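You operate a simulated robot arm through the tools that you are given. There is no shell and no other tool. Be economical: measure what you need, move in short steps, check, and stop when the job is done.

You run a simulated robot arm. Do the job below in one go: nothing can be reset, and whatever is moved stays where it is left.

Task
Set winder A for new yarn: fit the 6 mm eye, seat the loose disc, tension as on the card.
Fine: knob to held, arm over the disc.

Only the result counts: the job must be done as asked and must still hold three seconds after the hand-in. Knocking over, shifting, dropping, spilling or breaking anything else fails it.

Robot
A 7-joint arm with a two-finger parallel gripper, fixed in place. Base frame: the origin is at the foot of the arm, x ahead of it, y to its left, z up. Lengths are in m, angles in degrees, forces in N, time in s.
Its first joint turns from -66.0 to 66.0 degrees. Payload 2.4 kg.
Tool frame: the origin (TCP) lies between the finger pads and is the grasp point; the fingertips stand 0.03 m ahead of it; z points along the fingers, y is the line along which they close. The gripper opens to 0.094 m. The fingers are 0.028 m wide and 0.01 m thick; the gripper's body (0.05 by 0.096 m) begins 0.055 m behind the TCP.
Orientation is that of the tool frame in the base frame, as a unit quaternion [w, x, y, z]. With the fingers straight down and closing along the base's y, the tool's x points along the base's -x, its y along +y and its z along -z.

Tools
- The arm moves only by the tool nudge_tool. Its argument "increments" is a list of rows, each an object of numbers (a shift or turn left out is 0, a gripper value left out holds the last): "gripper": the closure, from 0 (fully open) to 1 (shut); "x", "y", "z": the shift along the tool's x, y, z in m; "ax", "ay", "az": the turn, a rotation vector about the tool's x, y, z in degrees. In form: [{"gripper": .., "x": .., "y": .., "z": .., "ax": .., "ay": .., "az": ..}, ...]. A call has 1 to 12 rows; each row shifts and turns the commanded pose from where the row before left it, along the tool's axes as they then stand. A row lasts 0.2 s, in which the tool goes at most 0.05 m and 8.6 degrees; a call with a longer step from one row to the next is refused whole, and so is a gripper value outside its range. Where a pose cannot be reached the arm comes as near as it can. A force on the tool above 90 N (or 10 N above the force at the start of the call, whichever is more), or a blocked arm, ends the call early, and 0.2 s more pass. The fingers move at their own pace (about 0.153 m/s each) and stop on an object; they squeeze with about 35 N. The grip force told is the motor's: it shows also when the fingers shut on nothing. Time passes only in rows, and 0.2 s behind the last, so rows that do not move let the fingers close. The reply holds the time, the measured pose of the TCP, the force on the tool along the base axes, the opening and the grip force, in the units named above and with some noise.
- Cameras (640 x 400 px; columns grow to the right, rows downward): "scene" is fixed at [0.0311, 0.4644, 1.4569]; the picture's right is [-0.77, -0.64, 0.00], its down [-0.27, 0.33, -0.91] and it looks along [0.58, -0.69, -0.43] (base axes); focal length 344 px, centre (320, 200). "wrist" rides on the gripper at [-0.037, 0, -0.058] in the tool frame; the picture's right is [0.00, -1.00, 0.00], its down [0.97, 0.00, -0.24] and it looks along [0.24, 0.00, 0.97] (tool axes); focal length 218 px, centre (320, 200).
- camera(camera): a new picture of that camera. The clock stands still meanwhile.
- measure_at(camera, pixels): there is no depth. For up to 12 entries [column, row, z] of the newest picture of that camera ("zoom" is the newest enlarged one), the place [x, y] in the base frame at which the ray of that pixel passes the height z, good to about 0.003 m, but the place of the scene camera against the robot may be out by one fixed shift of up to 0.012 m in any direction. The clock stands still meanwhile.
- close_up(camera, box): a new picture of the part [left, top, right, bottom] of that camera's present view, enlarged. The clock stands still meanwhile.
- job_done(): hands the job in; it is judged then, once.

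Keep the steps short. Do not move on a guess: measure, check each grasp and each placing, and mend mistakes. In all there are 80 turns and 34 pictures (those below and enlarged ones count). Leave the gripper open and the arm clear of the work at the hand-in unless told otherwise, and finish with a single line.

The tools are called after ">>>" as name(argument=value, ...) on one line, values as JSON. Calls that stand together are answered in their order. nudge_tool: Moves the arm, as the interface text tells. Its arguments: {"type":"object","properties":{"increments":{"type":"array"}},"required":["increments"]} The other tools are called the same way: camera (camera) takes a picture; measure_at (camera, pixels) gives the place at which the rays of pixels pass given heights; close_up (camera, box) takes an enlarged picture of a part of a camera's view; job_done () hands the job in.

At the start:

```text
clock: 0.0
eef_pos: [0.4082, 0.0735, 1.2951]
orientation: [0.0, 0.001, 1.0, 0.0]
force: [0.5, -0.5, 0.5]
opening: 0.094
gripper_force: 0.0
```

scene: 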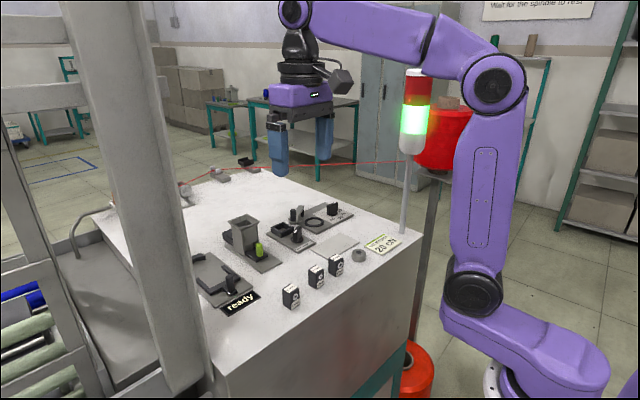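
wrist: 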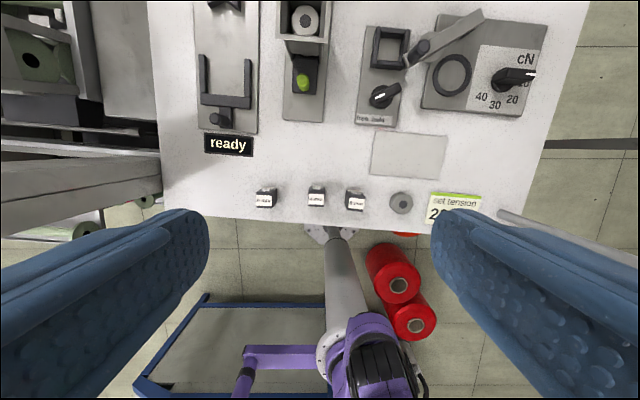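

I see a bench with several stations, three small eyes, a loose disc near (401,203) in the wrist view, and a card. I'll enlarge the parts to read them.

>>> close_up(camera="wrist", box=[340, 0, 560, 138])

>>> close_up(camera="wrist", box=[240, 130, 490, 230])

>>> close_up(camera="scene", box=[170, 180, 410, 330])

>>> close_up(camera="wrist", box=[180, 0, 360, 160])

```text
2.90 times, centred on (450, 69) of wrist
```

zoom: 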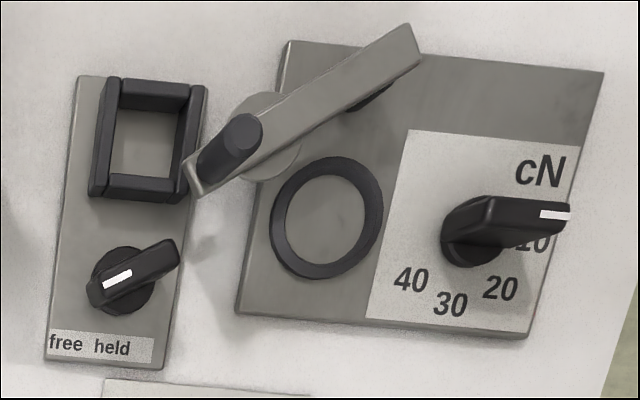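

```text
2.56 times, centred on (365, 180) of wrist
```

zoom: 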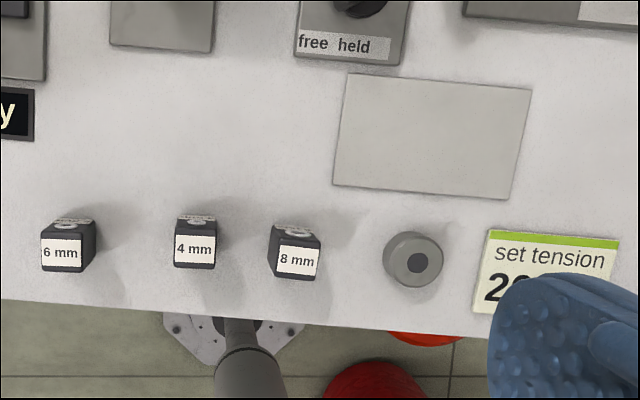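

```text
2.67 times, centred on (290, 255) of scene
```

zoom: 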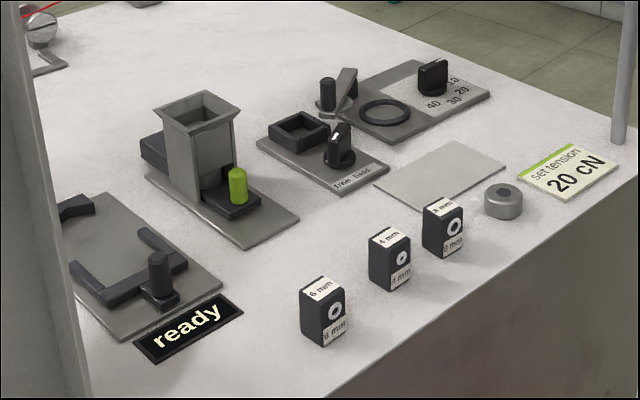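

```text
2.50 times, centred on (270, 80) of wrist
```

zoom: 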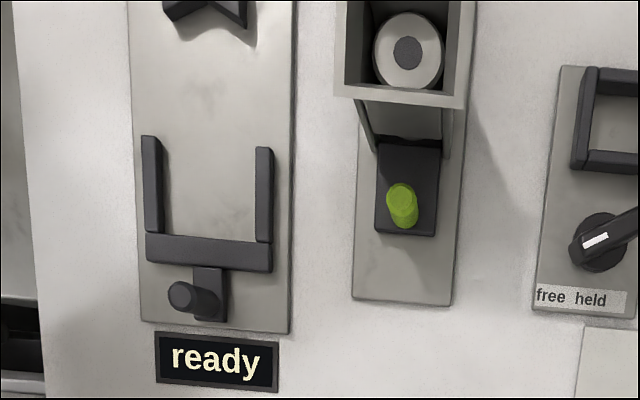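

I'll measure the main features on the wrist picture, taking the table at 0.80 and parts slightly above.

>>> measure_at(camera="wrist", pixels=[[266, 199, 0.82], [317, 197, 0.82], [355, 200, 0.82], [401, 202, 0.81], [390, 47, 0.81], [379, 96, 0.83], [452, 75, 0.81], [510, 78, 0.83], [423, 46, 0.84], [475, 20, 0.83], [303, 82, 0.84], [227, 146, 0.8]])

>>> close_up(camera="scene", box=[60, 140, 300, 290])

>>> close_up(camera="scene", box=[440, 0, 640, 60])

```text
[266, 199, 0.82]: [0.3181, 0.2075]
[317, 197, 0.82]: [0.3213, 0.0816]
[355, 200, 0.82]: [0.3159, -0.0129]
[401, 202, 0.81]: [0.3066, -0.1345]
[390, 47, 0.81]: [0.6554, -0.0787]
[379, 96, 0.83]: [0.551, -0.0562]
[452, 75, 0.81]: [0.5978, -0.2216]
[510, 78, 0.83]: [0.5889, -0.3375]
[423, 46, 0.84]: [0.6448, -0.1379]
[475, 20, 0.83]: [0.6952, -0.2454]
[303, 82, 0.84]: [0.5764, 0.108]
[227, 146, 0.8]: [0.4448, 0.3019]
```

```text
2.67 times, centred on (180, 215) of scene
```

zoom: 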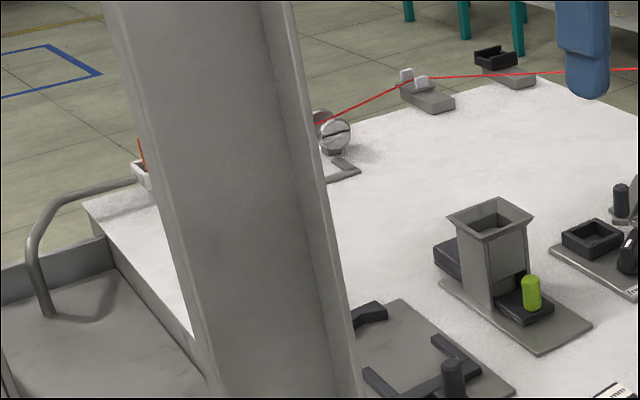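

```text
3.20 times, centred on (540, 30) of scene
```

zoom: 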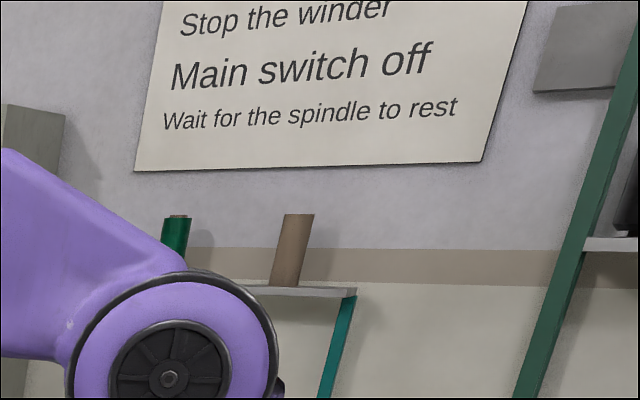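

Next I move above the tension unit, high enough to be clear of everything, to see it closely.

>>> nudge_tool(increments=[{"gripper": 0, "x": -0.0213, "y": -0.0304, "z": 0.0217}, {"x": -0.0213, "y": -0.0304, "z": 0.0217}, {"x": -0.0213, "y": -0.0304, "z": 0.0217}, {"x": -0.0213, "y": -0.0304, "z": 0.0217}, {"x": -0.0213, "y": -0.0304, "z": 0.0217}, {"x": -0.0213, "y": -0.0304, "z": 0.0217}, {"x": -0.0213, "y": -0.0304, "z": 0.0217}, {"x": -0.0213, "y": -0.0304, "z": 0.0217}, {"x": -0.0213, "y": -0.0304, "z": 0.0217}])

>>> camera(camera="wrist")

```text
clock: 2.0
eef_pos: [0.5992, -0.1998, 1.0983]
orientation: [0.0, 0.001, 1.0, 0.0]
force: [0.0, 0.4, -0.1]
opening: 0.0941
gripper_force: 0.2
```

```text
25 pictures are left
```

wrist: 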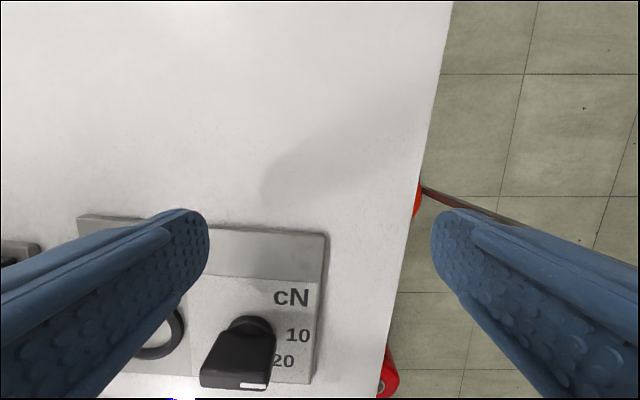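

The two wrist views disagree if the surface is at 0.80: the parallax puts it nearer z ≈ 1.04. That would leave the fingers low here, so I'll go straight up 0.10 before anything else and look again.

>>> nudge_tool(increments=[{"z": -0.05}, {"z": -0.05}, {"z": -0.05}])

>>> camera(camera="scene")

>>> camera(camera="wrist")

```text
clock: 2.8
eef_pos: [0.5731, -0.1913, 1.2191]
orientation: [-0.001, 0.0, 1.0, 0.0]
force: [0.0, 0.1, 0.9]
opening: 0.0941
gripper_force: 0.1
out of reach, approached as far as the arm can: row 2, 3
```

```text
24 pictures are left
```

scene: 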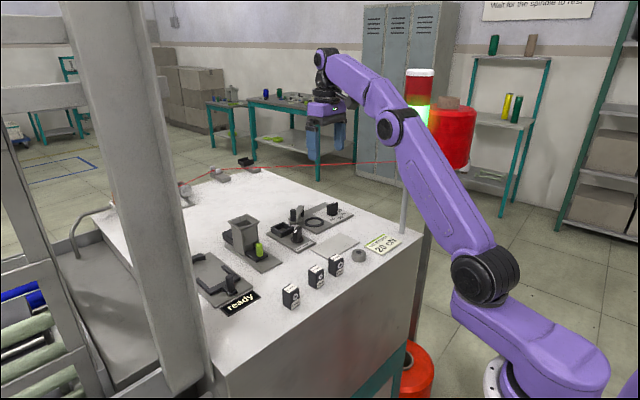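

```text
23 pictures are left
```

wrist: 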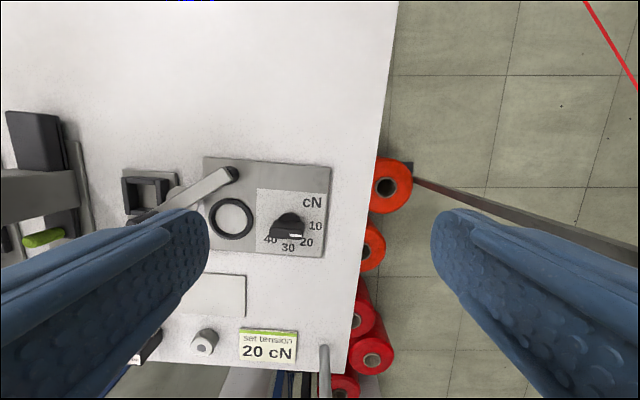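

The ring triangulates to z ≈ 1.048, so the surface really is near 1.04 and I will use that throughout. I now move to about (0.48, -0.06, 1.20) for a good look at the lever, knob and eye holder.

>>> nudge_tool(increments=[{"x": 0.0225, "y": 0.0325, "z": 0.005}, {"x": 0.0225, "y": 0.0325, "z": 0.005}, {"x": 0.0225, "y": 0.0325, "z": 0.005}, {"x": 0.0225, "y": 0.0325, "z": 0.005}])

>>> close_up(camera="wrist", box=[200, 0, 500, 190])

```text
clock: 3.8
eef_pos: [0.4842, -0.0578, 1.1993]
orientation: [0.001, -0.001, 1.0, 0.0]
force: [-0.1, 0.4, 0.8]
opening: 0.094
gripper_force: 0.0
```

```text
2.11 times, centred on (350, 95) of wrist
```

zoom: 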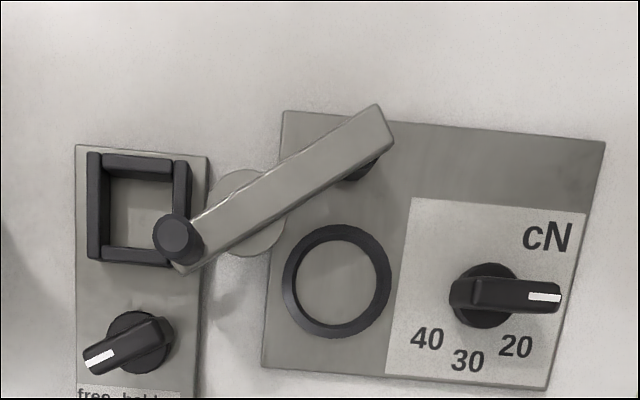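

The lever pivots at its upper right end and its handle post is at the lower left. The knob points to "free" and the dial's mark is near 10. I'll handle the disc first, so I move above it at about (0.367, -0.042) and look.

>>> nudge_tool(increments=[{"x": 0.039, "y": 0.0053, "z": 0.016}, {"x": 0.039, "y": 0.0053, "z": 0.016}, {"x": 0.039, "y": 0.0053, "z": 0.016}])

>>> camera(camera="wrist")

```text
clock: 4.6
eef_pos: [0.3661, -0.0424, 1.1517]
orientation: [0.0, 0.0, 1.0, 0.0]
force: [0.1, -0.5, 0.1]
opening: 0.0941
gripper_force: 0.1
```

```text
21 pictures are left
```

wrist: 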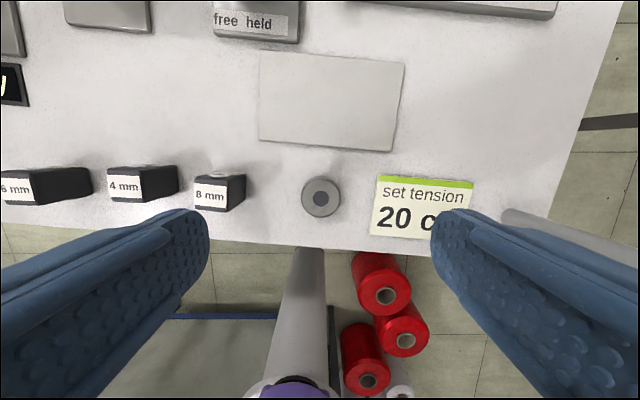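

The disc is centred at (321,197), about 30 mm wide, with the 8 mm eye close on its left. I'll narrow the gripper to about 50 mm and lower until the fingertips are around z 1.048.

>>> nudge_tool(increments=[{"gripper": 0.468, "x": 0.001}, {"z": 0.02}, {"z": 0.02}, {"z": 0.02}, {"z": 0.013}])

>>> close_up(camera="scene", box=[280, 200, 440, 300])

```text
clock: 5.8
eef_pos: [0.3668, -0.0418, 1.0798]
orientation: [0.0, 0.001, 1.0, 0.0]
force: [0.1, 0.3, 0.6]
opening: 0.0501
gripper_force: 0.1
```

```text
4.00 times, centred on (360, 250) of scene
```

zoom: 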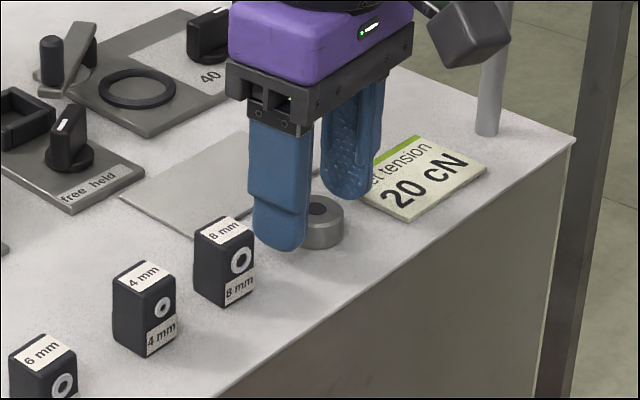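

The fingers straddle the disc with room on both sides. I'll lower another 6 mm while watching the force, then close.

>>> nudge_tool(increments=[{"z": 0.003}, {"z": 0.003}, {}])

```text
clock: 6.6
eef_pos: [0.366, -0.0434, 1.0746]
orientation: [0.0, 0.0, 1.0, 0.0]
force: [0.8, 0.6, 0.0]
opening: 0.0498
gripper_force: 0.0
```

No contact yet. I'll go 4 mm more, then close on the disc.

>>> nudge_tool(increments=[{"z": 0.002}, {"z": 0.002}, {"gripper": 1}, {}, {}])

```text
clock: 7.8
eef_pos: [0.3658, -0.0423, 1.0711]
orientation: [0.001, 0.0, 1.0, 0.0]
force: [1.0, 0.9, 7.1]
opening: 0.0285
gripper_force: 35.4
```

Gripped at 28.5 mm. I lift it straight up and view the hold.

>>> nudge_tool(increments=[{"z": -0.02}, {"z": -0.04}, {"z": -0.04}, {}])

>>> camera(camera="wrist")

```text
clock: 8.8
eef_pos: [0.3654, -0.0446, 1.1687]
orientation: [-0.001, 0.0, 1.0, 0.0]
force: [0.1, -0.1, 0.2]
opening: 0.0
gripper_force: 33.1
```

```text
19 pictures are left
```

wrist: 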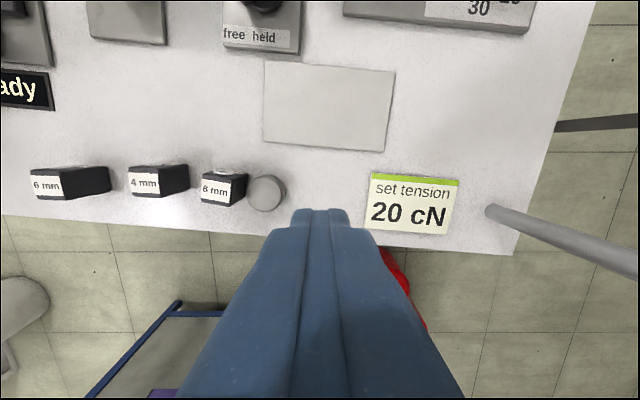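

The disc slipped out and now lies at (266,193), next to the 8 mm eye and perhaps turned over. I open the fingers and look closer.

>>> nudge_tool(increments=[{"gripper": 0.468}, {}])

>>> close_up(camera="wrist", box=[160, 130, 320, 230])

>>> close_up(camera="scene", box=[260, 200, 420, 300])

>>> measure_at(camera="wrist", pixels=[[266, 193, 1.05], [266, 193, 1.04], [202, 195, 1.04], [233, 206, 1.04], [285, 190, 1.05], [247, 190, 1.05]])

```text
clock: 9.4
eef_pos: [0.3669, -0.0434, 1.1705]
orientation: [-0.001, -0.001, 1.0, 0.0]
force: [-0.1, 0.2, -0.5]
opening: 0.0499
gripper_force: 0.1
```

```text
4.00 times, centred on (240, 180) of wrist
```

zoom: 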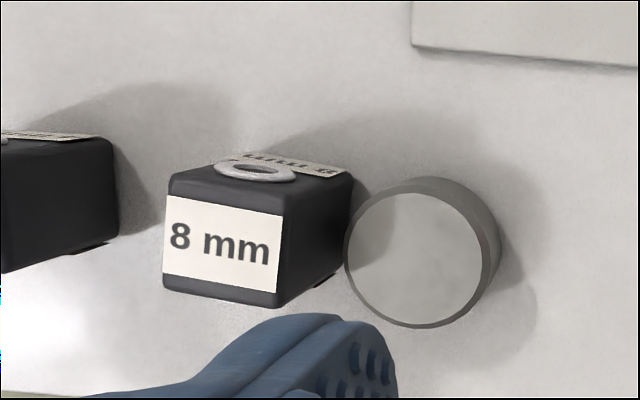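

```text
4.00 times, centred on (340, 250) of scene
```

zoom: 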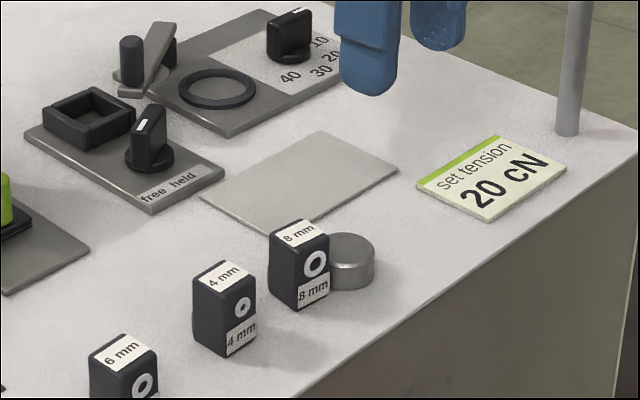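

```text
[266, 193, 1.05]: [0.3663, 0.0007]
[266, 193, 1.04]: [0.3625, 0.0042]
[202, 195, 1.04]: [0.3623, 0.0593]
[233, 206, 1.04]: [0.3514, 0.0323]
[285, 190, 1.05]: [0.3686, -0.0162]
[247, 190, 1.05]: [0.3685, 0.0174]
```

The disc landed flipped (its dark centre is now hidden) at about (0.366, 0.001), roughly 3 mm from the 8 mm eye. The eye looks unmoved. A finger won't fit between them, so I'll turn the gripper 90° to close along base x, move above the disc, and check.

>>> nudge_tool(increments=[{"y": 0.043, "az": 8.2}, {"az": 8.2}, {"az": 8.2}, {"az": 8.2}, {"az": 8.2}, {"az": 8.2}, {"az": 8.2}, {"az": 8.2}, {"az": 8.2}, {"az": 8.2}, {"az": 8.0}])

>>> camera(camera="wrist")

```text
clock: 11.8
eef_pos: [0.366, -0.0013, 1.1713]
orientation: [-0.001, 0.709, 0.706, 0.0]
force: [-0.2, 0.1, -0.5]
opening: 0.0498
gripper_force: 0.1
```

```text
16 pictures are left
```

wrist: 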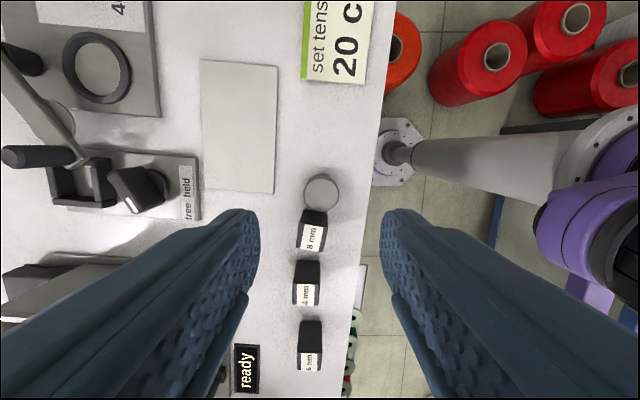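

The disc is at (322,194) and the 8 mm eye's face begins around row 208. I measure both.

>>> measure_at(camera="wrist", pixels=[[322, 193, 1.05], [322, 212, 1.05], [322, 175, 1.05], [314, 211, 1.04], [380, 175, 1.04], [275, 190, 1.04], [92, 67, 1.05], [305, 290, 1.06]])

>>> close_up(camera="wrist", box=[270, 150, 370, 270])

```text
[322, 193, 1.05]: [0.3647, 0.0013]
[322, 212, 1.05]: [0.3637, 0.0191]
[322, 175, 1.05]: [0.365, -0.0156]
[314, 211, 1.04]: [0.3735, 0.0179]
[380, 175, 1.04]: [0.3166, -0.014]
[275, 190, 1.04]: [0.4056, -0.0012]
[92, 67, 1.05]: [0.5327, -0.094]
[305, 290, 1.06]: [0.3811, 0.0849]
```

```text
3.33 times, centred on (320, 210) of wrist
```

zoom: 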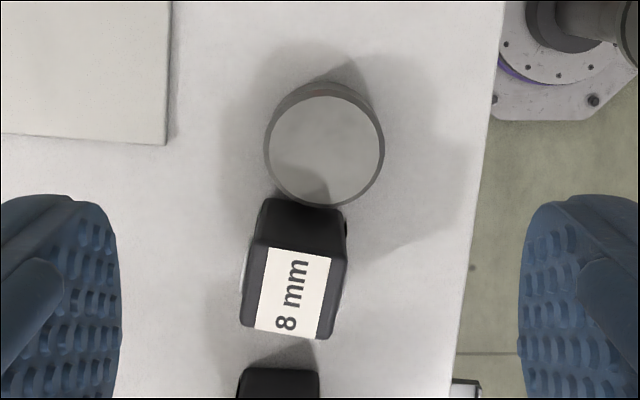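

The disc's centre is about (0.3647, 0.0013), and the fingers clear the eye by about 3 mm. I centre over it, lower in steps to z 1.069, and stop there to check the force.

>>> nudge_tool(increments=[{"gripper": 0.52, "x": 0.0017, "y": -0.0013}, {"z": 0.03}, {"z": 0.03}, {"z": 0.02}, {"z": 0.01}, {"z": 0.01}, {"z": 0.003}, {}])

```text
clock: 13.6
eef_pos: [0.3653, 0.002, 1.07]
orientation: [0.005, 0.708, 0.707, 0.001]
force: [-6.2, 0.7, 71.7]
opening: 0.0477
gripper_force: 2.3
```

The fingertips press on the surface here (72 N), so it lies at about 1.0405. I back up 2 mm.

>>> nudge_tool(increments=[{"z": -0.002}, {}])

```text
clock: 14.2
eef_pos: [0.3657, 0.0006, 1.0712]
orientation: [0.002, 0.707, 0.707, 0.003]
force: [-3.5, -1.6, 50.8]
opening: 0.0469
gripper_force: 1.4
```

>>> nudge_tool(increments=[{"z": -0.002}, {}])

```text
clock: 14.8
eef_pos: [0.3639, -0.0004, 1.0707]
orientation: [-0.001, 0.707, 0.707, -0.001]
force: [2.0, -1.8, 1.0]
opening: 0.0463
gripper_force: 0.7
```

Free again, with the tips just off the surface. Now I close on the disc.

>>> nudge_tool(increments=[{"gripper": 0.7}, {"gripper": 1}, {}, {}])

```text
clock: 15.8
eef_pos: [0.3645, 0.0007, 1.0702]
orientation: [0.001, 0.707, 0.707, 0.0]
force: [0.4, 0.3, -0.2]
opening: 0.0285
gripper_force: 35.5
```

Gripped at 28.5 mm again. I lift slowly by 15 mm and check that it stays held.

>>> nudge_tool(increments=[{"z": -0.003}, {"z": -0.004}, {"z": -0.004}, {"z": -0.004}, {}])

>>> close_up(camera="scene", box=[290, 210, 410, 285])

```text
clock: 17.0
eef_pos: [0.3653, 0.0013, 1.0861]
orientation: [0.0, 0.707, 0.708, 0.001]
force: [-0.8, 0.2, 0.0]
opening: 0.0282
gripper_force: 34.9
```

```text
5.33 times, centred on (350, 248) of scene
```

zoom: 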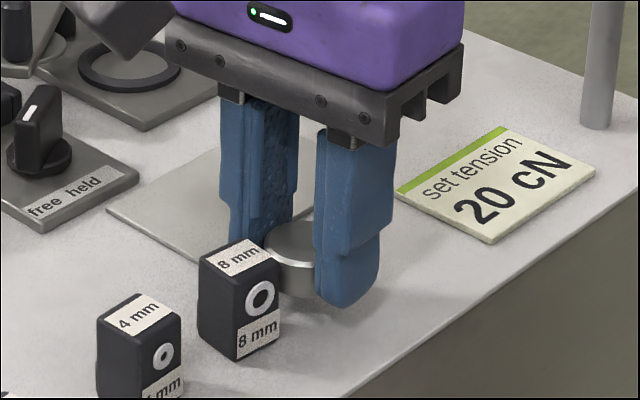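

It is held flat. I raise it gently, carry it to over the bare plate around (0.44, -0.05), then turn the gripper back.

>>> nudge_tool(increments=[{"z": -0.012}, {"z": -0.018}, {"z": -0.018}, {"z": -0.018}, {"x": -0.009, "y": 0.013}, {"x": -0.009, "y": 0.013}, {"x": -0.009, "y": 0.013}, {"x": -0.009, "y": 0.013}, {"x": -0.009, "y": 0.013}, {"x": -0.006, "y": 0.01}, {}])

>>> nudge_tool(increments=[{"az": -8}, {"az": -8}, {"az": -8}, {"az": -8}, {"az": -8}, {"az": -8}, {"az": -8}, {"az": -8}, {"az": -8}, {"az": -8}, {"az": -8}, {"az": -2}])

```text
clock: 19.4
eef_pos: [0.4399, -0.0497, 1.1519]
orientation: [0.0, 0.707, 0.707, 0.0]
force: [0.5, 0.2, -0.6]
opening: 0.0288
gripper_force: 35.4
```

```text
clock: 22.0
eef_pos: [0.4393, -0.0495, 1.1518]
orientation: [-0.001, -0.001, 1.0, 0.001]
force: [0.2, 0.4, -0.9]
opening: 0.0286
gripper_force: 35.1
```

Still held. Now I tilt the tool so the fingers point forward (+x), 72° in all.

>>> nudge_tool(increments=[{"ay": -8}, {"ay": -8}, {"ay": -8}, {"ay": -8}, {"ay": -8}, {}])

```text
clock: 23.4
eef_pos: [0.4395, -0.0491, 1.1515]
orientation: [0.343, -0.001, 0.939, 0.001]
force: [-0.3, -0.5, -0.3]
opening: 0.0286
gripper_force: 35.6
```

The fingers tilt toward +x as wanted. I continue.

>>> nudge_tool(increments=[{"ay": -8}, {"ay": -8}, {"ay": -8}, {"ay": -8}, {}])

>>> close_up(camera="scene", box=[220, 120, 460, 270])

```text
clock: 24.6
eef_pos: [0.445, -0.0491, 1.1546]
orientation: [0.564, 0.001, 0.826, 0.001]
force: [-0.5, -0.4, 0.6]
opening: 0.0286
gripper_force: 34.9
out of reach, approached as far as the arm can: row 2, 3
```

```text
2.67 times, centred on (340, 195) of scene
```

zoom: 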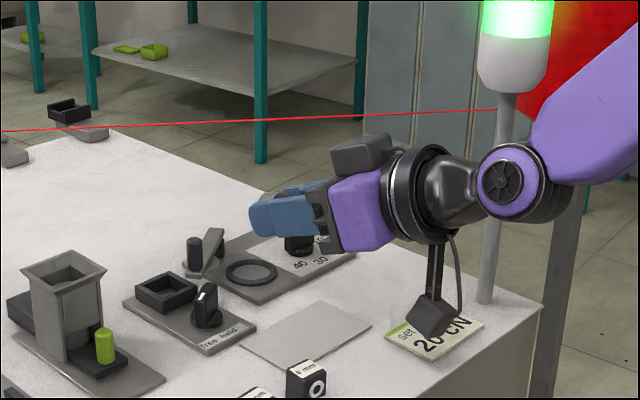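

At 69° a box under the wrist would hit the bench before the disc could be set down, so I'll do it another way. I'll set the disc down flat on bare bench, regrip it with the tool tilted back 45°, then swing to 45° forward. That turns it 90° each time. First I go back to vertical.

>>> nudge_tool(increments=[{"ay": 8.5}, {"ay": 8.5}, {"ay": 8.5}, {"ay": 8.5}, {"ay": 8.5}, {"ay": 8.5}, {"ay": 8.5}, {"ay": 8.5}, {"ay": 0.7}, {}])

```text
clock: 26.8
eef_pos: [0.4498, -0.0517, 1.1521]
orientation: [-0.002, -0.001, 1.0, 0.002]
force: [0.6, -0.2, -0.3]
opening: 0.0285
gripper_force: 35.2
out of reach, approached as far as the arm can: row 2
```

Back to vertical and still held. I move to (0.38, -0.045), lower to z 1.0715 and release there.

>>> nudge_tool(increments=[{"x": 0.0175, "y": 0.0015}, {"x": 0.0175, "y": 0.0015}, {"x": 0.0175, "y": 0.0015}, {"x": 0.0175, "y": 0.0015}, {"z": 0.02}, {"z": 0.02}, {"z": 0.02}, {"z": 0.012}, {"z": 0.006}, {}])

```text
clock: 29.0
eef_pos: [0.3778, -0.0453, 1.0743]
orientation: [-0.001, -0.001, 1.0, 0.002]
force: [-0.3, -0.4, 0.8]
opening: 0.0286
gripper_force: 34.9
```

I lower 3 mm, open to 50 mm, rise 40 mm, and tilt the tool back 45° (fingers toward the base).

>>> nudge_tool(increments=[{"z": 0.003}, {"gripper": 0.468}, {}, {"z": -0.02}, {"z": -0.02}, {"ay": 7.5}, {"ay": 7.5}, {"ay": 7.5}, {"ay": 7.5}, {"ay": 7.5}, {"ay": 7.5}, {}])

>>> camera(camera="scene")

```text
clock: 31.6
eef_pos: [0.3801, -0.0458, 1.1103]
orientation: [-0.383, -0.002, 0.924, 0.0]
force: [-0.4, 0.1, -0.3]
opening: 0.0498
gripper_force: 0.0
```

```text
12 pictures are left
```

scene: 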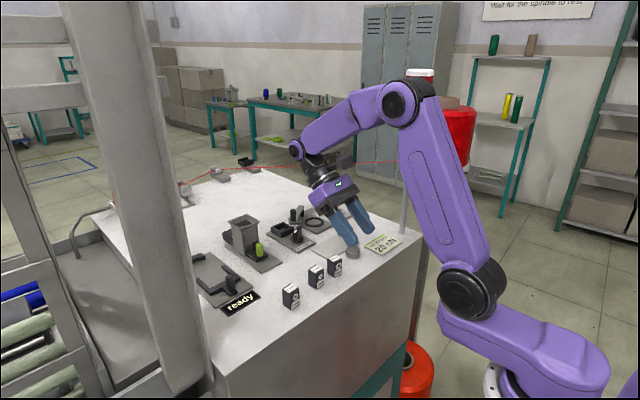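

The tilt is right and the disc lies at (353,252) below the tips. I lower so that the fingertip corners straddle the disc's centre line.

>>> nudge_tool(increments=[{"x": -0.0108, "z": 0.0066}, {"x": -0.0108, "z": 0.0066}, {"x": -0.0108, "z": 0.0066}, {}])

```text
clock: 32.6
eef_pos: [0.3886, -0.0461, 1.0747]
orientation: [-0.384, -0.002, 0.923, 0.001]
force: [-0.2, -1.1, 0.8]
opening: 0.0501
gripper_force: 0.1
```

Now I go down in 2 mm world steps, feeling for contact.

>>> nudge_tool(increments=[{"x": -0.0014, "z": 0.0014}, {"x": -0.0014, "z": 0.0014}, {}])

```text
clock: 33.4
eef_pos: [0.3882, -0.0474, 1.07]
orientation: [-0.384, -0.002, 0.923, 0.001]
force: [5.0, 0.8, 18.1]
opening: 0.0499
gripper_force: 0.1
```

Light contact at 1.070, so the corner touches the bench. I back off 1 mm and close.

>>> nudge_tool(increments=[{"x": 0.0008, "z": -0.0008}, {"gripper": 0.75}, {"gripper": 1}, {}, {}])

```text
clock: 34.6
eef_pos: [0.389, -0.0454, 1.0699]
orientation: [-0.384, -0.003, 0.924, 0.0]
force: [-0.6, 0.4, 1.5]
opening: 0.0283
gripper_force: 35.4
```

Held at 28.3 mm. I lift slowly, straight up.

>>> nudge_tool(increments=[{"x": 0.002, "z": -0.002}, {"x": 0.004, "z": -0.004}, {"x": 0.0085, "z": -0.0085}, {"x": 0.0085, "z": -0.0085}, {"x": 0.0085, "z": -0.0085}, {"x": 0.0085, "z": -0.0085}, {}])

```text
clock: 36.2
eef_pos: [0.3865, -0.0457, 1.1262]
orientation: [-0.384, -0.002, 0.923, 0.002]
force: [0.6, -0.5, 0.4]
opening: 0.0287
gripper_force: 35.1
```

Still held. Now I swing the tool 90° to point 45° forward.

>>> nudge_tool(increments=[{"ay": -7.5}, {"ay": -7.5}, {"ay": -7.5}, {"ay": -7.5}, {"ay": -7.5}, {"ay": -7.5}, {"ay": -7.5}, {"ay": -7.5}, {"ay": -7.5}, {"ay": -7.5}, {"ay": -7.5}, {"ay": -7.5}])

>>> close_up(camera="scene", box=[250, 150, 450, 275])

```text
clock: 38.8
eef_pos: [0.3889, -0.0471, 1.1282]
orientation: [0.321, -0.001, 0.947, 0.002]
force: [0.0, 0.2, -0.7]
opening: 0.0285
gripper_force: 34.9
out of reach, approached as far as the arm can: row 12
```

```text
3.20 times, centred on (350, 212) of scene
```

zoom: 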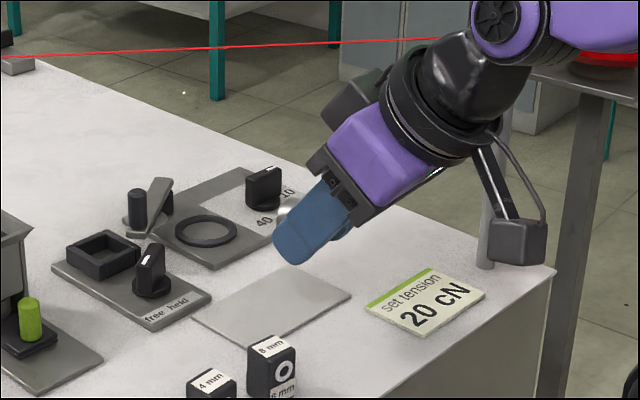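

The hand stops at 37° forward here. I'll shift 25 mm forward so the disc will stand wholly on the bare plate, and finish the tilt to 45°.

>>> nudge_tool(increments=[{"x": -0.01, "z": 0.0075}, {"x": -0.01, "z": 0.0075}, {"ay": -3.8}, {"ay": -3.8}, {}])

```text
clock: 40.0
eef_pos: [0.4137, -0.0485, 1.1274]
orientation: [0.361, 0.003, 0.932, -0.004]
force: [-0.7, 0.0, 0.0]
opening: 0.0284
gripper_force: 35.7
out of reach, approached as far as the arm can: row 4
```

Tilt is now 42°, so the disc has turned about 87° in all. I lower toward the plate.

>>> nudge_tool(increments=[{"x": 0.0081, "z": 0.0089}, {"x": 0.0081, "z": 0.0089}, {"x": 0.0081, "z": 0.0089}, {"x": 0.0067, "z": 0.0074}, {}])

```text
clock: 41.2
eef_pos: [0.414, -0.0567, 1.1053]
orientation: [0.362, 0.006, 0.932, -0.012]
force: [-0.2, -1.0, -0.6]
opening: 0.0286
gripper_force: 34.5
out of reach, approached as far as the arm can: row 1, 2, 3
```

It can't get lower at this reach. I'll shift 20 mm forward and try lowering with slightly less tilt.

>>> nudge_tool(increments=[{"x": -0.0074, "y": 0.004, "z": 0.0067}, {"x": -0.0074, "y": 0.004, "z": 0.0067}, {"x": 0.0081, "z": 0.0089}, {"x": 0.0081, "z": 0.0089}, {}])

```text
clock: 42.4
eef_pos: [0.434, -0.0507, 1.0898]
orientation: [0.358, 0.007, 0.934, -0.013]
force: [0.3, 0.0, 0.4]
opening: 0.0286
gripper_force: 34.7
out of reach, approached as far as the arm can: row 4
```

>>> nudge_tool(increments=[{"ay": 5}, {"x": 0.004, "z": 0.0055}, {"x": 0.003, "z": 0.004}, {}])

>>> close_up(camera="scene", box=[270, 190, 398, 270])

```text
clock: 43.4
eef_pos: [0.4382, -0.0475, 1.0757]
orientation: [0.329, 0.008, 0.944, -0.011]
force: [-20.0, -2.2, 60.4]
opening: 0.0283
gripper_force: 35.1
```

```text
5.00 times, centred on (334, 230) of scene
```

zoom: 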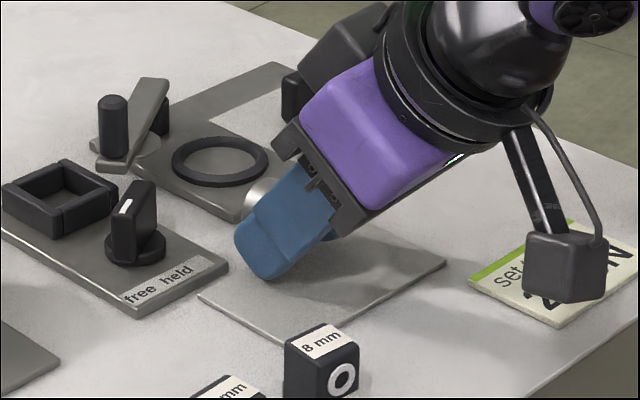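

The fingers touch the plate (60 N), with the disc just above it and on edge. I back off 2 mm and open only slightly so it can settle between the fingers.

>>> nudge_tool(increments=[{"x": -0.0013, "z": -0.0017}, {}, {"gripper": 0.655}, {"gripper": 0.63}, {}, {}])

>>> close_up(camera="scene", box=[270, 190, 398, 270])

```text
clock: 44.8
eef_pos: [0.4369, -0.0499, 1.0753]
orientation: [0.325, 0.008, 0.945, -0.012]
force: [2.2, -7.6, 36.9]
opening: 0.0299
gripper_force: 0.1
```

```text
5.00 times, centred on (334, 230) of scene
```

zoom: 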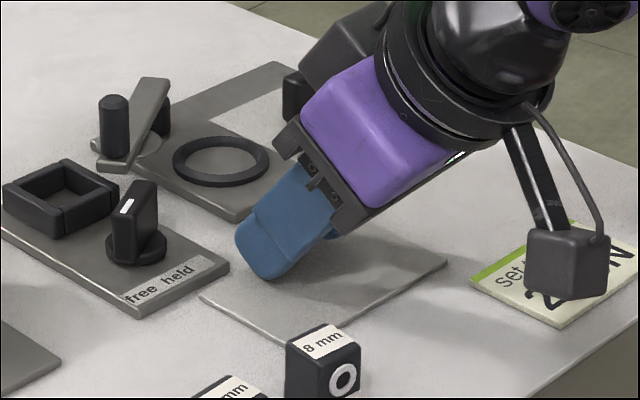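

The disc has dropped out of sight between the fingers. I open further, back off along the tool, and return to vertical to look from above.

>>> nudge_tool(increments=[{"gripper": 0.56, "x": -0.002}, {"gripper": 0.468}, {}, {"x": -0.01, "z": -0.015}, {"x": -0.02, "z": -0.025}, {"x": -0.02, "z": -0.025}, {"ay": 7.6}, {"ay": 7.6}, {"ay": 7.6}, {"ay": 7.6}, {"ay": 7.6}])

>>> camera(camera="wrist")

```text
clock: 47.2
eef_pos: [0.4367, -0.048, 1.1558]
orientation: [-0.007, 0.011, 1.0, -0.008]
force: [0.0, -0.4, 0.8]
opening: 0.0502
gripper_force: 0.1
```

```text
8 pictures are left
```

wrist: 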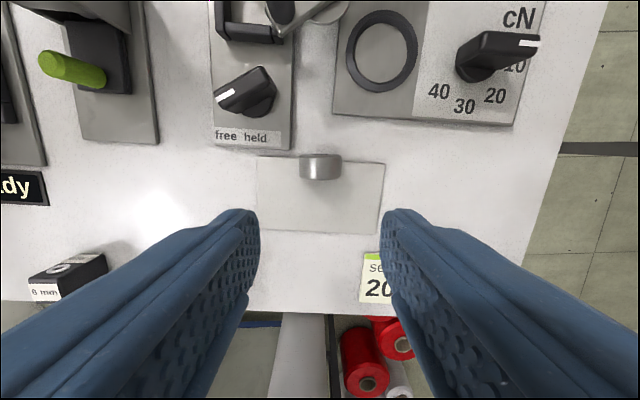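

The disc now stands on its rim at (320,167), with the light face toward the robot. Toppling its top toward the robot puts the dark centre up. I measure its place and, from the same picture, the dial, knob, ring and holder.

>>> measure_at(camera="wrist", pixels=[[320, 157, 1.0715], [320, 178, 1.0715], [301, 167, 1.0715], [341, 167, 1.0715], [382, 50, 1.048], [382, 12, 1.05], [382, 92, 1.05], [416, 50, 1.05], [347, 50, 1.05], [265, 92, 1.05], [484, 70, 1.05], [490, 42, 1.08]])

```text
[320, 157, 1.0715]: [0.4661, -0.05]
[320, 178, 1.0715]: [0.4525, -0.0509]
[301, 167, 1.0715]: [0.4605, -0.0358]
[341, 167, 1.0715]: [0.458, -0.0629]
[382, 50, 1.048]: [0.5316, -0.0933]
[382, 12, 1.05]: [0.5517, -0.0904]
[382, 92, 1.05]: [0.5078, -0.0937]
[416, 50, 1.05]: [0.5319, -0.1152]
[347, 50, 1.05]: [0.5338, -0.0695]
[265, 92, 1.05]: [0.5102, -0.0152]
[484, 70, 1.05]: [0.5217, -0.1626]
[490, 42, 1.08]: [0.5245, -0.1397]
```

The disc's centre is at x ≈ 0.459, y ≈ -0.0495. I straighten the tool, close the fingers, go behind the disc on the +x side, and lower the tips to about 20 mm above the plate.

>>> nudge_tool(increments=[{"gripper": 1, "az": -1.3, "ay": -0.8, "ax": -0.9}, {"x": -0.027, "y": -0.0015}, {"x": -0.027}, {}, {"z": 0.03}, {"z": 0.02}, {"z": 0.013}, {}])

```text
clock: 49.0
eef_pos: [0.491, -0.0482, 1.0899]
orientation: [0.002, 0.0, 1.0, -0.001]
force: [0.6, 0.3, 0.6]
opening: 0.0
gripper_force: 32.5
```

In place. I push slowly toward the robot (tool +x) to topple it.

>>> nudge_tool(increments=[{"x": 0.008, "y": -0.001}, {"x": 0.004}, {"x": 0.004}, {"x": 0.004}, {"x": 0.004}, {"x": 0.004}, {"x": 0.004}, {}, {"x": -0.01}, {"z": -0.03}, {"z": -0.04}])

>>> camera(camera="wrist")

```text
clock: 51.4
eef_pos: [0.4666, -0.0487, 1.1632]
orientation: [0.002, -0.001, 1.0, -0.001]
force: [0.5, 0.4, -0.2]
opening: 0.0
gripper_force: 33.0
```

```text
7 pictures are left
```

wrist: 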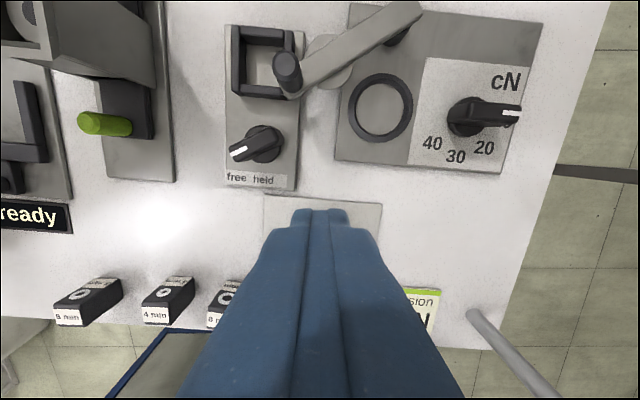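

The disc is hidden under the fingers. This view shows the fixtures well, so I measure them now, then open the fingers and look for the disc.

>>> measure_at(camera="wrist", pixels=[[264, 147, 1.045], [240, 154, 1.07], [266, 140, 1.07], [265, 181, 1.045], [236, 178, 1.045], [470, 117, 1.045], [511, 113, 1.075], [485, 149, 1.045], [288, 70, 1.08], [263, 62, 1.055], [398, 35, 1.05], [69, 317, 1.075]])

>>> nudge_tool(increments=[{"gripper": 0.468}, {}])

>>> camera(camera="wrist")

```text
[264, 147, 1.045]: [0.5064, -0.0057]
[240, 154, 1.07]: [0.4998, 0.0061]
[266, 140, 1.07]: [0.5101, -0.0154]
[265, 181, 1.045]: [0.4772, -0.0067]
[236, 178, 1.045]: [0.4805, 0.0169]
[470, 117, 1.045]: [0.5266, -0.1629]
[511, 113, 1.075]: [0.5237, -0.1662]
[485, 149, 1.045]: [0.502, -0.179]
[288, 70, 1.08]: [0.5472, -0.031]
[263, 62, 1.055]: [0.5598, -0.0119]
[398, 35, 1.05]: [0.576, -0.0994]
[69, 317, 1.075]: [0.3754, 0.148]
```

```text
clock: 52.0
eef_pos: [0.4678, -0.0491, 1.1613]
orientation: [0.001, 0.0, 1.0, -0.001]
force: [-0.7, 0.0, 0.0]
opening: 0.05
gripper_force: 0.1
```

```text
6 pictures are left
```

wrist: 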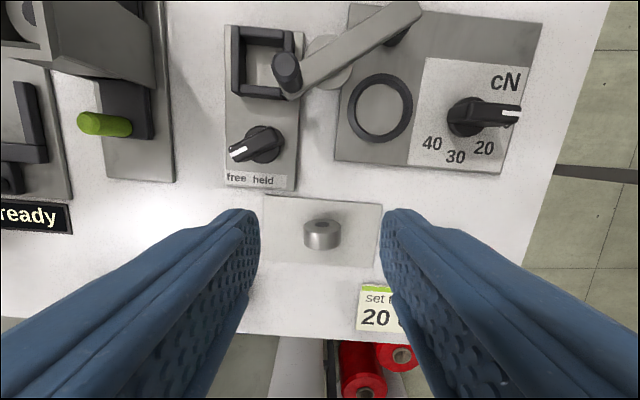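

The disc lies flat with its dark centre up at (322,226). I measure it and the ring.

>>> measure_at(camera="wrist", pixels=[[322, 226, 1.057], [303, 228, 1.057], [341, 228, 1.057], [322, 249, 1.043], [380, 107, 1.052], [355, 107, 1.052], [405, 107, 1.052], [380, 83, 1.052], [380, 131, 1.052], [380, 108, 1.045]])

```text
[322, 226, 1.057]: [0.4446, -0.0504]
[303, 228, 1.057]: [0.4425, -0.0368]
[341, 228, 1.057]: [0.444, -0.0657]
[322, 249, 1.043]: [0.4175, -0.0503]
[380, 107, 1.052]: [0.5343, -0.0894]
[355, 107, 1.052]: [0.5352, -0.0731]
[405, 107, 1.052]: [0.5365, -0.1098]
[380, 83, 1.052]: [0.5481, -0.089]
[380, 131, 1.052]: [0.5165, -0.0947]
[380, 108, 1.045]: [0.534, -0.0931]
```

Looking at it closely, the disc is still standing on its rim: its dark-centred face is foreshortened and it only slid back to x ≈ 0.442. Instead of pushing, I'll grip its rim along y with the tool tilted back 20°, then swing forward 60° so it falls the right way.

>>> nudge_tool(increments=[{"ay": 6.7}, {"ay": 6.7}, {"ay": 6.6}, {}, {"x": -0.0022, "y": -0.0003, "z": 0.0168}, {"x": -0.0022, "y": -0.0003, "z": 0.0168}, {"x": -0.0022, "y": -0.0003, "z": 0.0168}, {"x": -0.0022, "y": -0.0003, "z": 0.0168}, {"x": -0.0022, "y": -0.0003, "z": 0.0168}, {}])

```text
clock: 54.2
eef_pos: [0.4506, -0.0517, 1.0789]
orientation: [-0.171, -0.001, 0.985, -0.002]
force: [-0.2, 0.3, -0.1]
opening: 0.0497
gripper_force: 0.1
```

In place without contact. I close on the rim and lift gently.

>>> nudge_tool(increments=[{"gripper": 0.65}, {"gripper": 0.75}, {"gripper": 1}, {}, {"z": -0.003}, {"z": -0.008}, {"z": -0.012}, {"z": -0.015}, {}])

```text
clock: 56.2
eef_pos: [0.4643, -0.0514, 1.1156]
orientation: [-0.17, -0.001, 0.985, -0.002]
force: [-0.4, -0.6, 0.0]
opening: 0.0286
gripper_force: 34.8
```

Held at 28.6 mm. Now I swing forward 60°.

>>> nudge_tool(increments=[{"ay": -7.5}, {"ay": -7.5}, {"ay": -7.5}, {"ay": -7.5}, {"ay": -7.5}, {"ay": -7.5}, {"ay": -7.5}, {"ay": -7.5}, {}])

```text
clock: 58.2
eef_pos: [0.4625, -0.052, 1.1152]
orientation: [0.345, -0.001, 0.939, -0.001]
force: [-0.7, -0.3, 0.0]
opening: 0.0286
gripper_force: 34.8
```

Swing complete at 40° forward. I lower it to just above the plate.

>>> nudge_tool(increments=[{"x": 0.011, "z": 0.0031}, {"x": 0.011, "z": 0.0031}, {"x": 0.011, "z": 0.0031}, {"x": 0.0105, "z": 0.003}, {}])

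```text
clock: 59.4
eef_pos: [0.4391, -0.0512, 1.0787]
orientation: [0.347, -0.002, 0.938, -0.001]
force: [0.6, 0.8, 9.6]
opening: 0.0285
gripper_force: 34.6
```

A light touch of 10 N, so the disc's edge is on the plate. I open the fingers gradually, let it settle, then back off upward and return to vertical.

>>> nudge_tool(increments=[{"gripper": 0.66}, {"gripper": 0.62}, {"gripper": 0.55}, {"gripper": 0.468}, {}, {"x": -0.006, "z": -0.008}, {"x": -0.018, "z": -0.022}, {"x": -0.018, "z": -0.022}, {"x": -0.018, "z": -0.022}, {}])

>>> nudge_tool(increments=[{"ay": 8}, {"ay": 8}, {"ay": 8}, {"ay": 8}, {"ay": 8.4}, {}])

>>> camera(camera="wrist")

```text
clock: 61.6
eef_pos: [0.4357, -0.0509, 1.1755]
orientation: [0.345, 0.0, 0.939, -0.001]
force: [0.1, 0.0, -0.1]
opening: 0.05
gripper_force: 0.0
```

```text
clock: 63.0
eef_pos: [0.4358, -0.0515, 1.1729]
orientation: [-0.002, 0.001, 1.0, -0.002]
force: [0.3, -0.8, -0.2]
opening: 0.0499
gripper_force: 0.0
```

```text
5 pictures are left
```

wrist: 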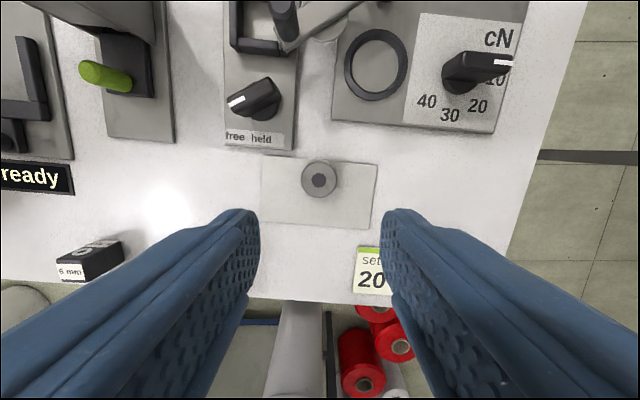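

Now it lies flat with the dark centre up, circular at (319,180). I measure it together with the ring, knob, dial and lever.

>>> measure_at(camera="wrist", pixels=[[319, 180, 1.057], [301, 180, 1.057], [338, 180, 1.057], [319, 161, 1.057], [319, 198, 1.057], [377, 64, 1.05], [345, 66, 1.05], [408, 64, 1.05], [376, 30, 1.05], [376, 101, 1.05], [262, 100, 1.045], [468, 78, 1.045]])

```text
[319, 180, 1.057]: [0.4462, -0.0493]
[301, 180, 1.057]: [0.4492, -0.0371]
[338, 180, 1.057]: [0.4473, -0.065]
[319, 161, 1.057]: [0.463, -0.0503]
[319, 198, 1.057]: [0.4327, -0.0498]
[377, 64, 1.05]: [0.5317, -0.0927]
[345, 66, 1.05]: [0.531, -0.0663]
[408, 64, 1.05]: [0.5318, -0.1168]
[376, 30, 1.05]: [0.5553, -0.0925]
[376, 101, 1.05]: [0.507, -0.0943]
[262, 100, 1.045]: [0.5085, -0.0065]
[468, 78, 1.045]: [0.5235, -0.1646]
```

The disc's centre is (0.4475, -0.0505) and the ring's centre (0.5315, -0.0925). I'll grip only the disc's upper half so the fingers stay clear of the ring: TCP at 1.0805.

>>> nudge_tool(increments=[{"x": -0.0117, "y": 0.001}, {"z": 0.03}, {"z": 0.03}, {"z": 0.02}, {"z": 0.0124}, {}])

```text
clock: 64.4
eef_pos: [0.4479, -0.0497, 1.0816]
orientation: [-0.001, 0.0, 1.0, -0.001]
force: [0.4, 0.5, 0.4]
opening: 0.0501
gripper_force: 0.0
```

>>> nudge_tool(increments=[{"gripper": 0.62, "z": 0.001, "y": -0.0005}, {"gripper": 0.68}, {"gripper": 0.72}, {"gripper": 1}, {}, {"z": -0.002}, {"z": -0.004}, {"z": -0.006}, {"z": -0.008}, {}])

```text
clock: 66.6
eef_pos: [0.4486, -0.0514, 1.1]
orientation: [-0.001, 0.0, 1.0, 0.0]
force: [0.5, 0.0, 0.0]
opening: 0.0284
gripper_force: 34.8
```

Held at 28.4 mm. I rise a bit more and carry it over the ring in small steps.

>>> nudge_tool(increments=[{"z": -0.008}, {"z": -0.007, "y": -0.007}, {"x": -0.012, "y": -0.007}, {"x": -0.014, "y": -0.007}, {"x": -0.014, "y": -0.007}, {"x": -0.014, "y": -0.007}, {"x": -0.014, "y": -0.0065}, {"x": -0.012}, {"x": -0.0035}, {}])

>>> close_up(camera="scene", box=[260, 170, 388, 250])

```text
clock: 68.8
eef_pos: [0.5312, -0.0923, 1.1143]
orientation: [-0.002, 0.0, 1.0, -0.001]
force: [0.0, -0.5, -1.4]
opening: 0.0288
gripper_force: 35.0
```

```text
5.00 times, centred on (324, 210) of scene
```

zoom: 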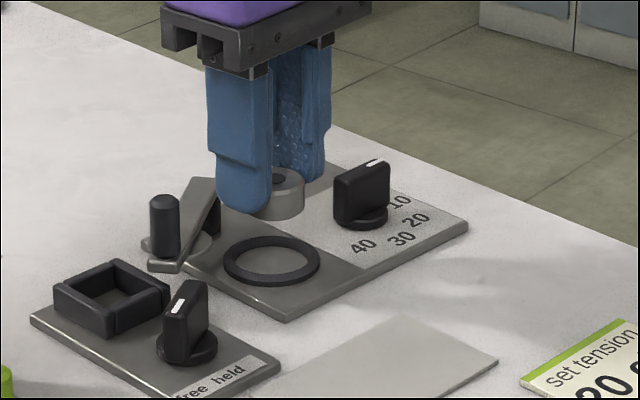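

The disc hangs level over the ring. I lower it slowly toward the ring.

>>> nudge_tool(increments=[{"z": 0.008}, {"z": 0.007}, {"z": 0.005}, {"z": 0.004}, {"z": 0.003}, {"z": 0.002}, {}])

```text
clock: 70.4
eef_pos: [0.5309, -0.092, 1.0857]
orientation: [-0.003, 0.0, 1.0, 0.0]
force: [-0.2, -0.6, -0.7]
opening: 0.0287
gripper_force: 34.8
```

No contact yet. I continue in 1 mm steps.

>>> nudge_tool(increments=[{"z": 0.001}, {"z": 0.001}, {"z": 0.001}, {}])

```text
clock: 71.4
eef_pos: [0.5319, -0.0921, 1.0834]
orientation: [-0.001, 0.001, 1.0, -0.002]
force: [-3.4, 1.0, 11.6]
opening: 0.0283
gripper_force: 35.3
```

Contact at 12 N, which fits the disc's bottom on the ring's floor. I open a little, rise, and check with a picture.

>>> nudge_tool(increments=[{"gripper": 0.66}, {"gripper": 0.6}, {}, {"z": -0.005}, {"z": -0.02}, {"z": -0.03}, {"z": -0.03}, {"x": 0.03}, {"x": 0.03}, {}])

>>> camera(camera="wrist")

```text
clock: 73.6
eef_pos: [0.4717, -0.0927, 1.1656]
orientation: [-0.001, 0.0, 1.0, -0.002]
force: [-0.1, 0.4, 0.0]
opening: 0.0376
gripper_force: 0.0
```

```text
3 pictures are left
```

wrist: 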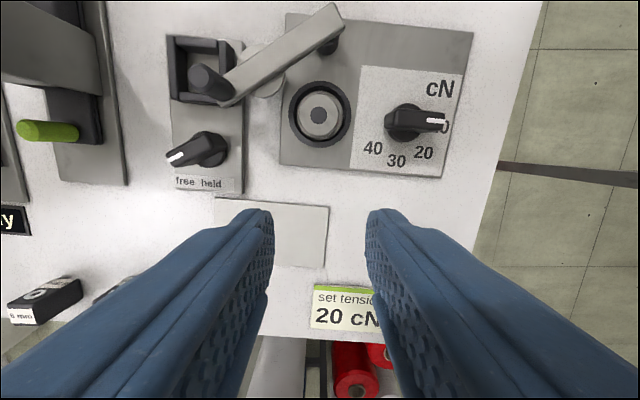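

The disc sits concentric in the ring at (319,115), so it is seated. Triangulating two views puts the lever's handle post at (0.5455, -0.029) with its top at about 1.093, and the pivot near (0.58, -0.10). Before the view changes, I also measure the eye, holder and both knobs.

>>> measure_at(camera="wrist", pixels=[[204, 78, 1.093], [330, 45, 1.056], [172, 160, 1.08], [222, 142, 1.08], [216, 155, 1.045], [390, 125, 1.045], [443, 121, 1.08], [388, 120, 1.08], [424, 152, 1.045], [397, 160, 1.045], [372, 148, 1.045], [446, 127, 1.045]])

>>> nudge_tool(increments=[{"x": -0.0246, "y": 0.0211}, {"x": -0.0246, "y": 0.0211}, {"x": -0.0246, "y": 0.0212}, {}, {"z": 0.025}, {"z": 0.015}, {"z": 0.01}, {"z": 0.006}, {}])

```text
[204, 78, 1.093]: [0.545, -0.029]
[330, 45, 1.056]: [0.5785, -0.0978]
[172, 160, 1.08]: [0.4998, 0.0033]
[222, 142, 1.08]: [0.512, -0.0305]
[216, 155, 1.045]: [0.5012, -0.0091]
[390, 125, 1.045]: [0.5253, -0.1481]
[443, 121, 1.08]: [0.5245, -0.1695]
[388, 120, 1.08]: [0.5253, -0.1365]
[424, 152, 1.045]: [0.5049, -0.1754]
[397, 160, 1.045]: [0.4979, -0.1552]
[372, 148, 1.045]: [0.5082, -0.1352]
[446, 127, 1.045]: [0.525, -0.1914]
```

```text
clock: 75.6
eef_pos: [0.5453, -0.0289, 1.111]
orientation: [-0.001, 0.0, 1.0, -0.001]
force: [-0.7, 0.4, -0.5]
opening: 0.0377
gripper_force: 0.1
```

At the post, no contact. I close on it.

>>> nudge_tool(increments=[{"z": 0.001, "gripper": 0.7}, {"gripper": 0.8}, {"gripper": 1}, {}, {}])

```text
clock: 76.8
eef_pos: [0.5447, -0.0319, 1.1119]
orientation: [-0.001, 0.001, 1.0, -0.003]
force: [1.2, -19.1, -0.4]
opening: 0.0128
gripper_force: 44.5
```

Gripped (12.8 mm post). I swing the handle along the arc about the pivot, first a third of the way, and check the forces.

>>> nudge_tool(increments=[{"x": 0.0051, "y": -0.0045}, {"x": 0.0051, "y": -0.0035}, {"x": 0.0045, "y": -0.004}, {"x": 0.0045, "y": -0.004}, {}])

```text
clock: 78.0
eef_pos: [0.5265, -0.0447, 1.1111]
orientation: [0.0, 0.0, 1.0, -0.001]
force: [11.9, -7.4, 2.6]
opening: 0.0128
gripper_force: 45.1
```

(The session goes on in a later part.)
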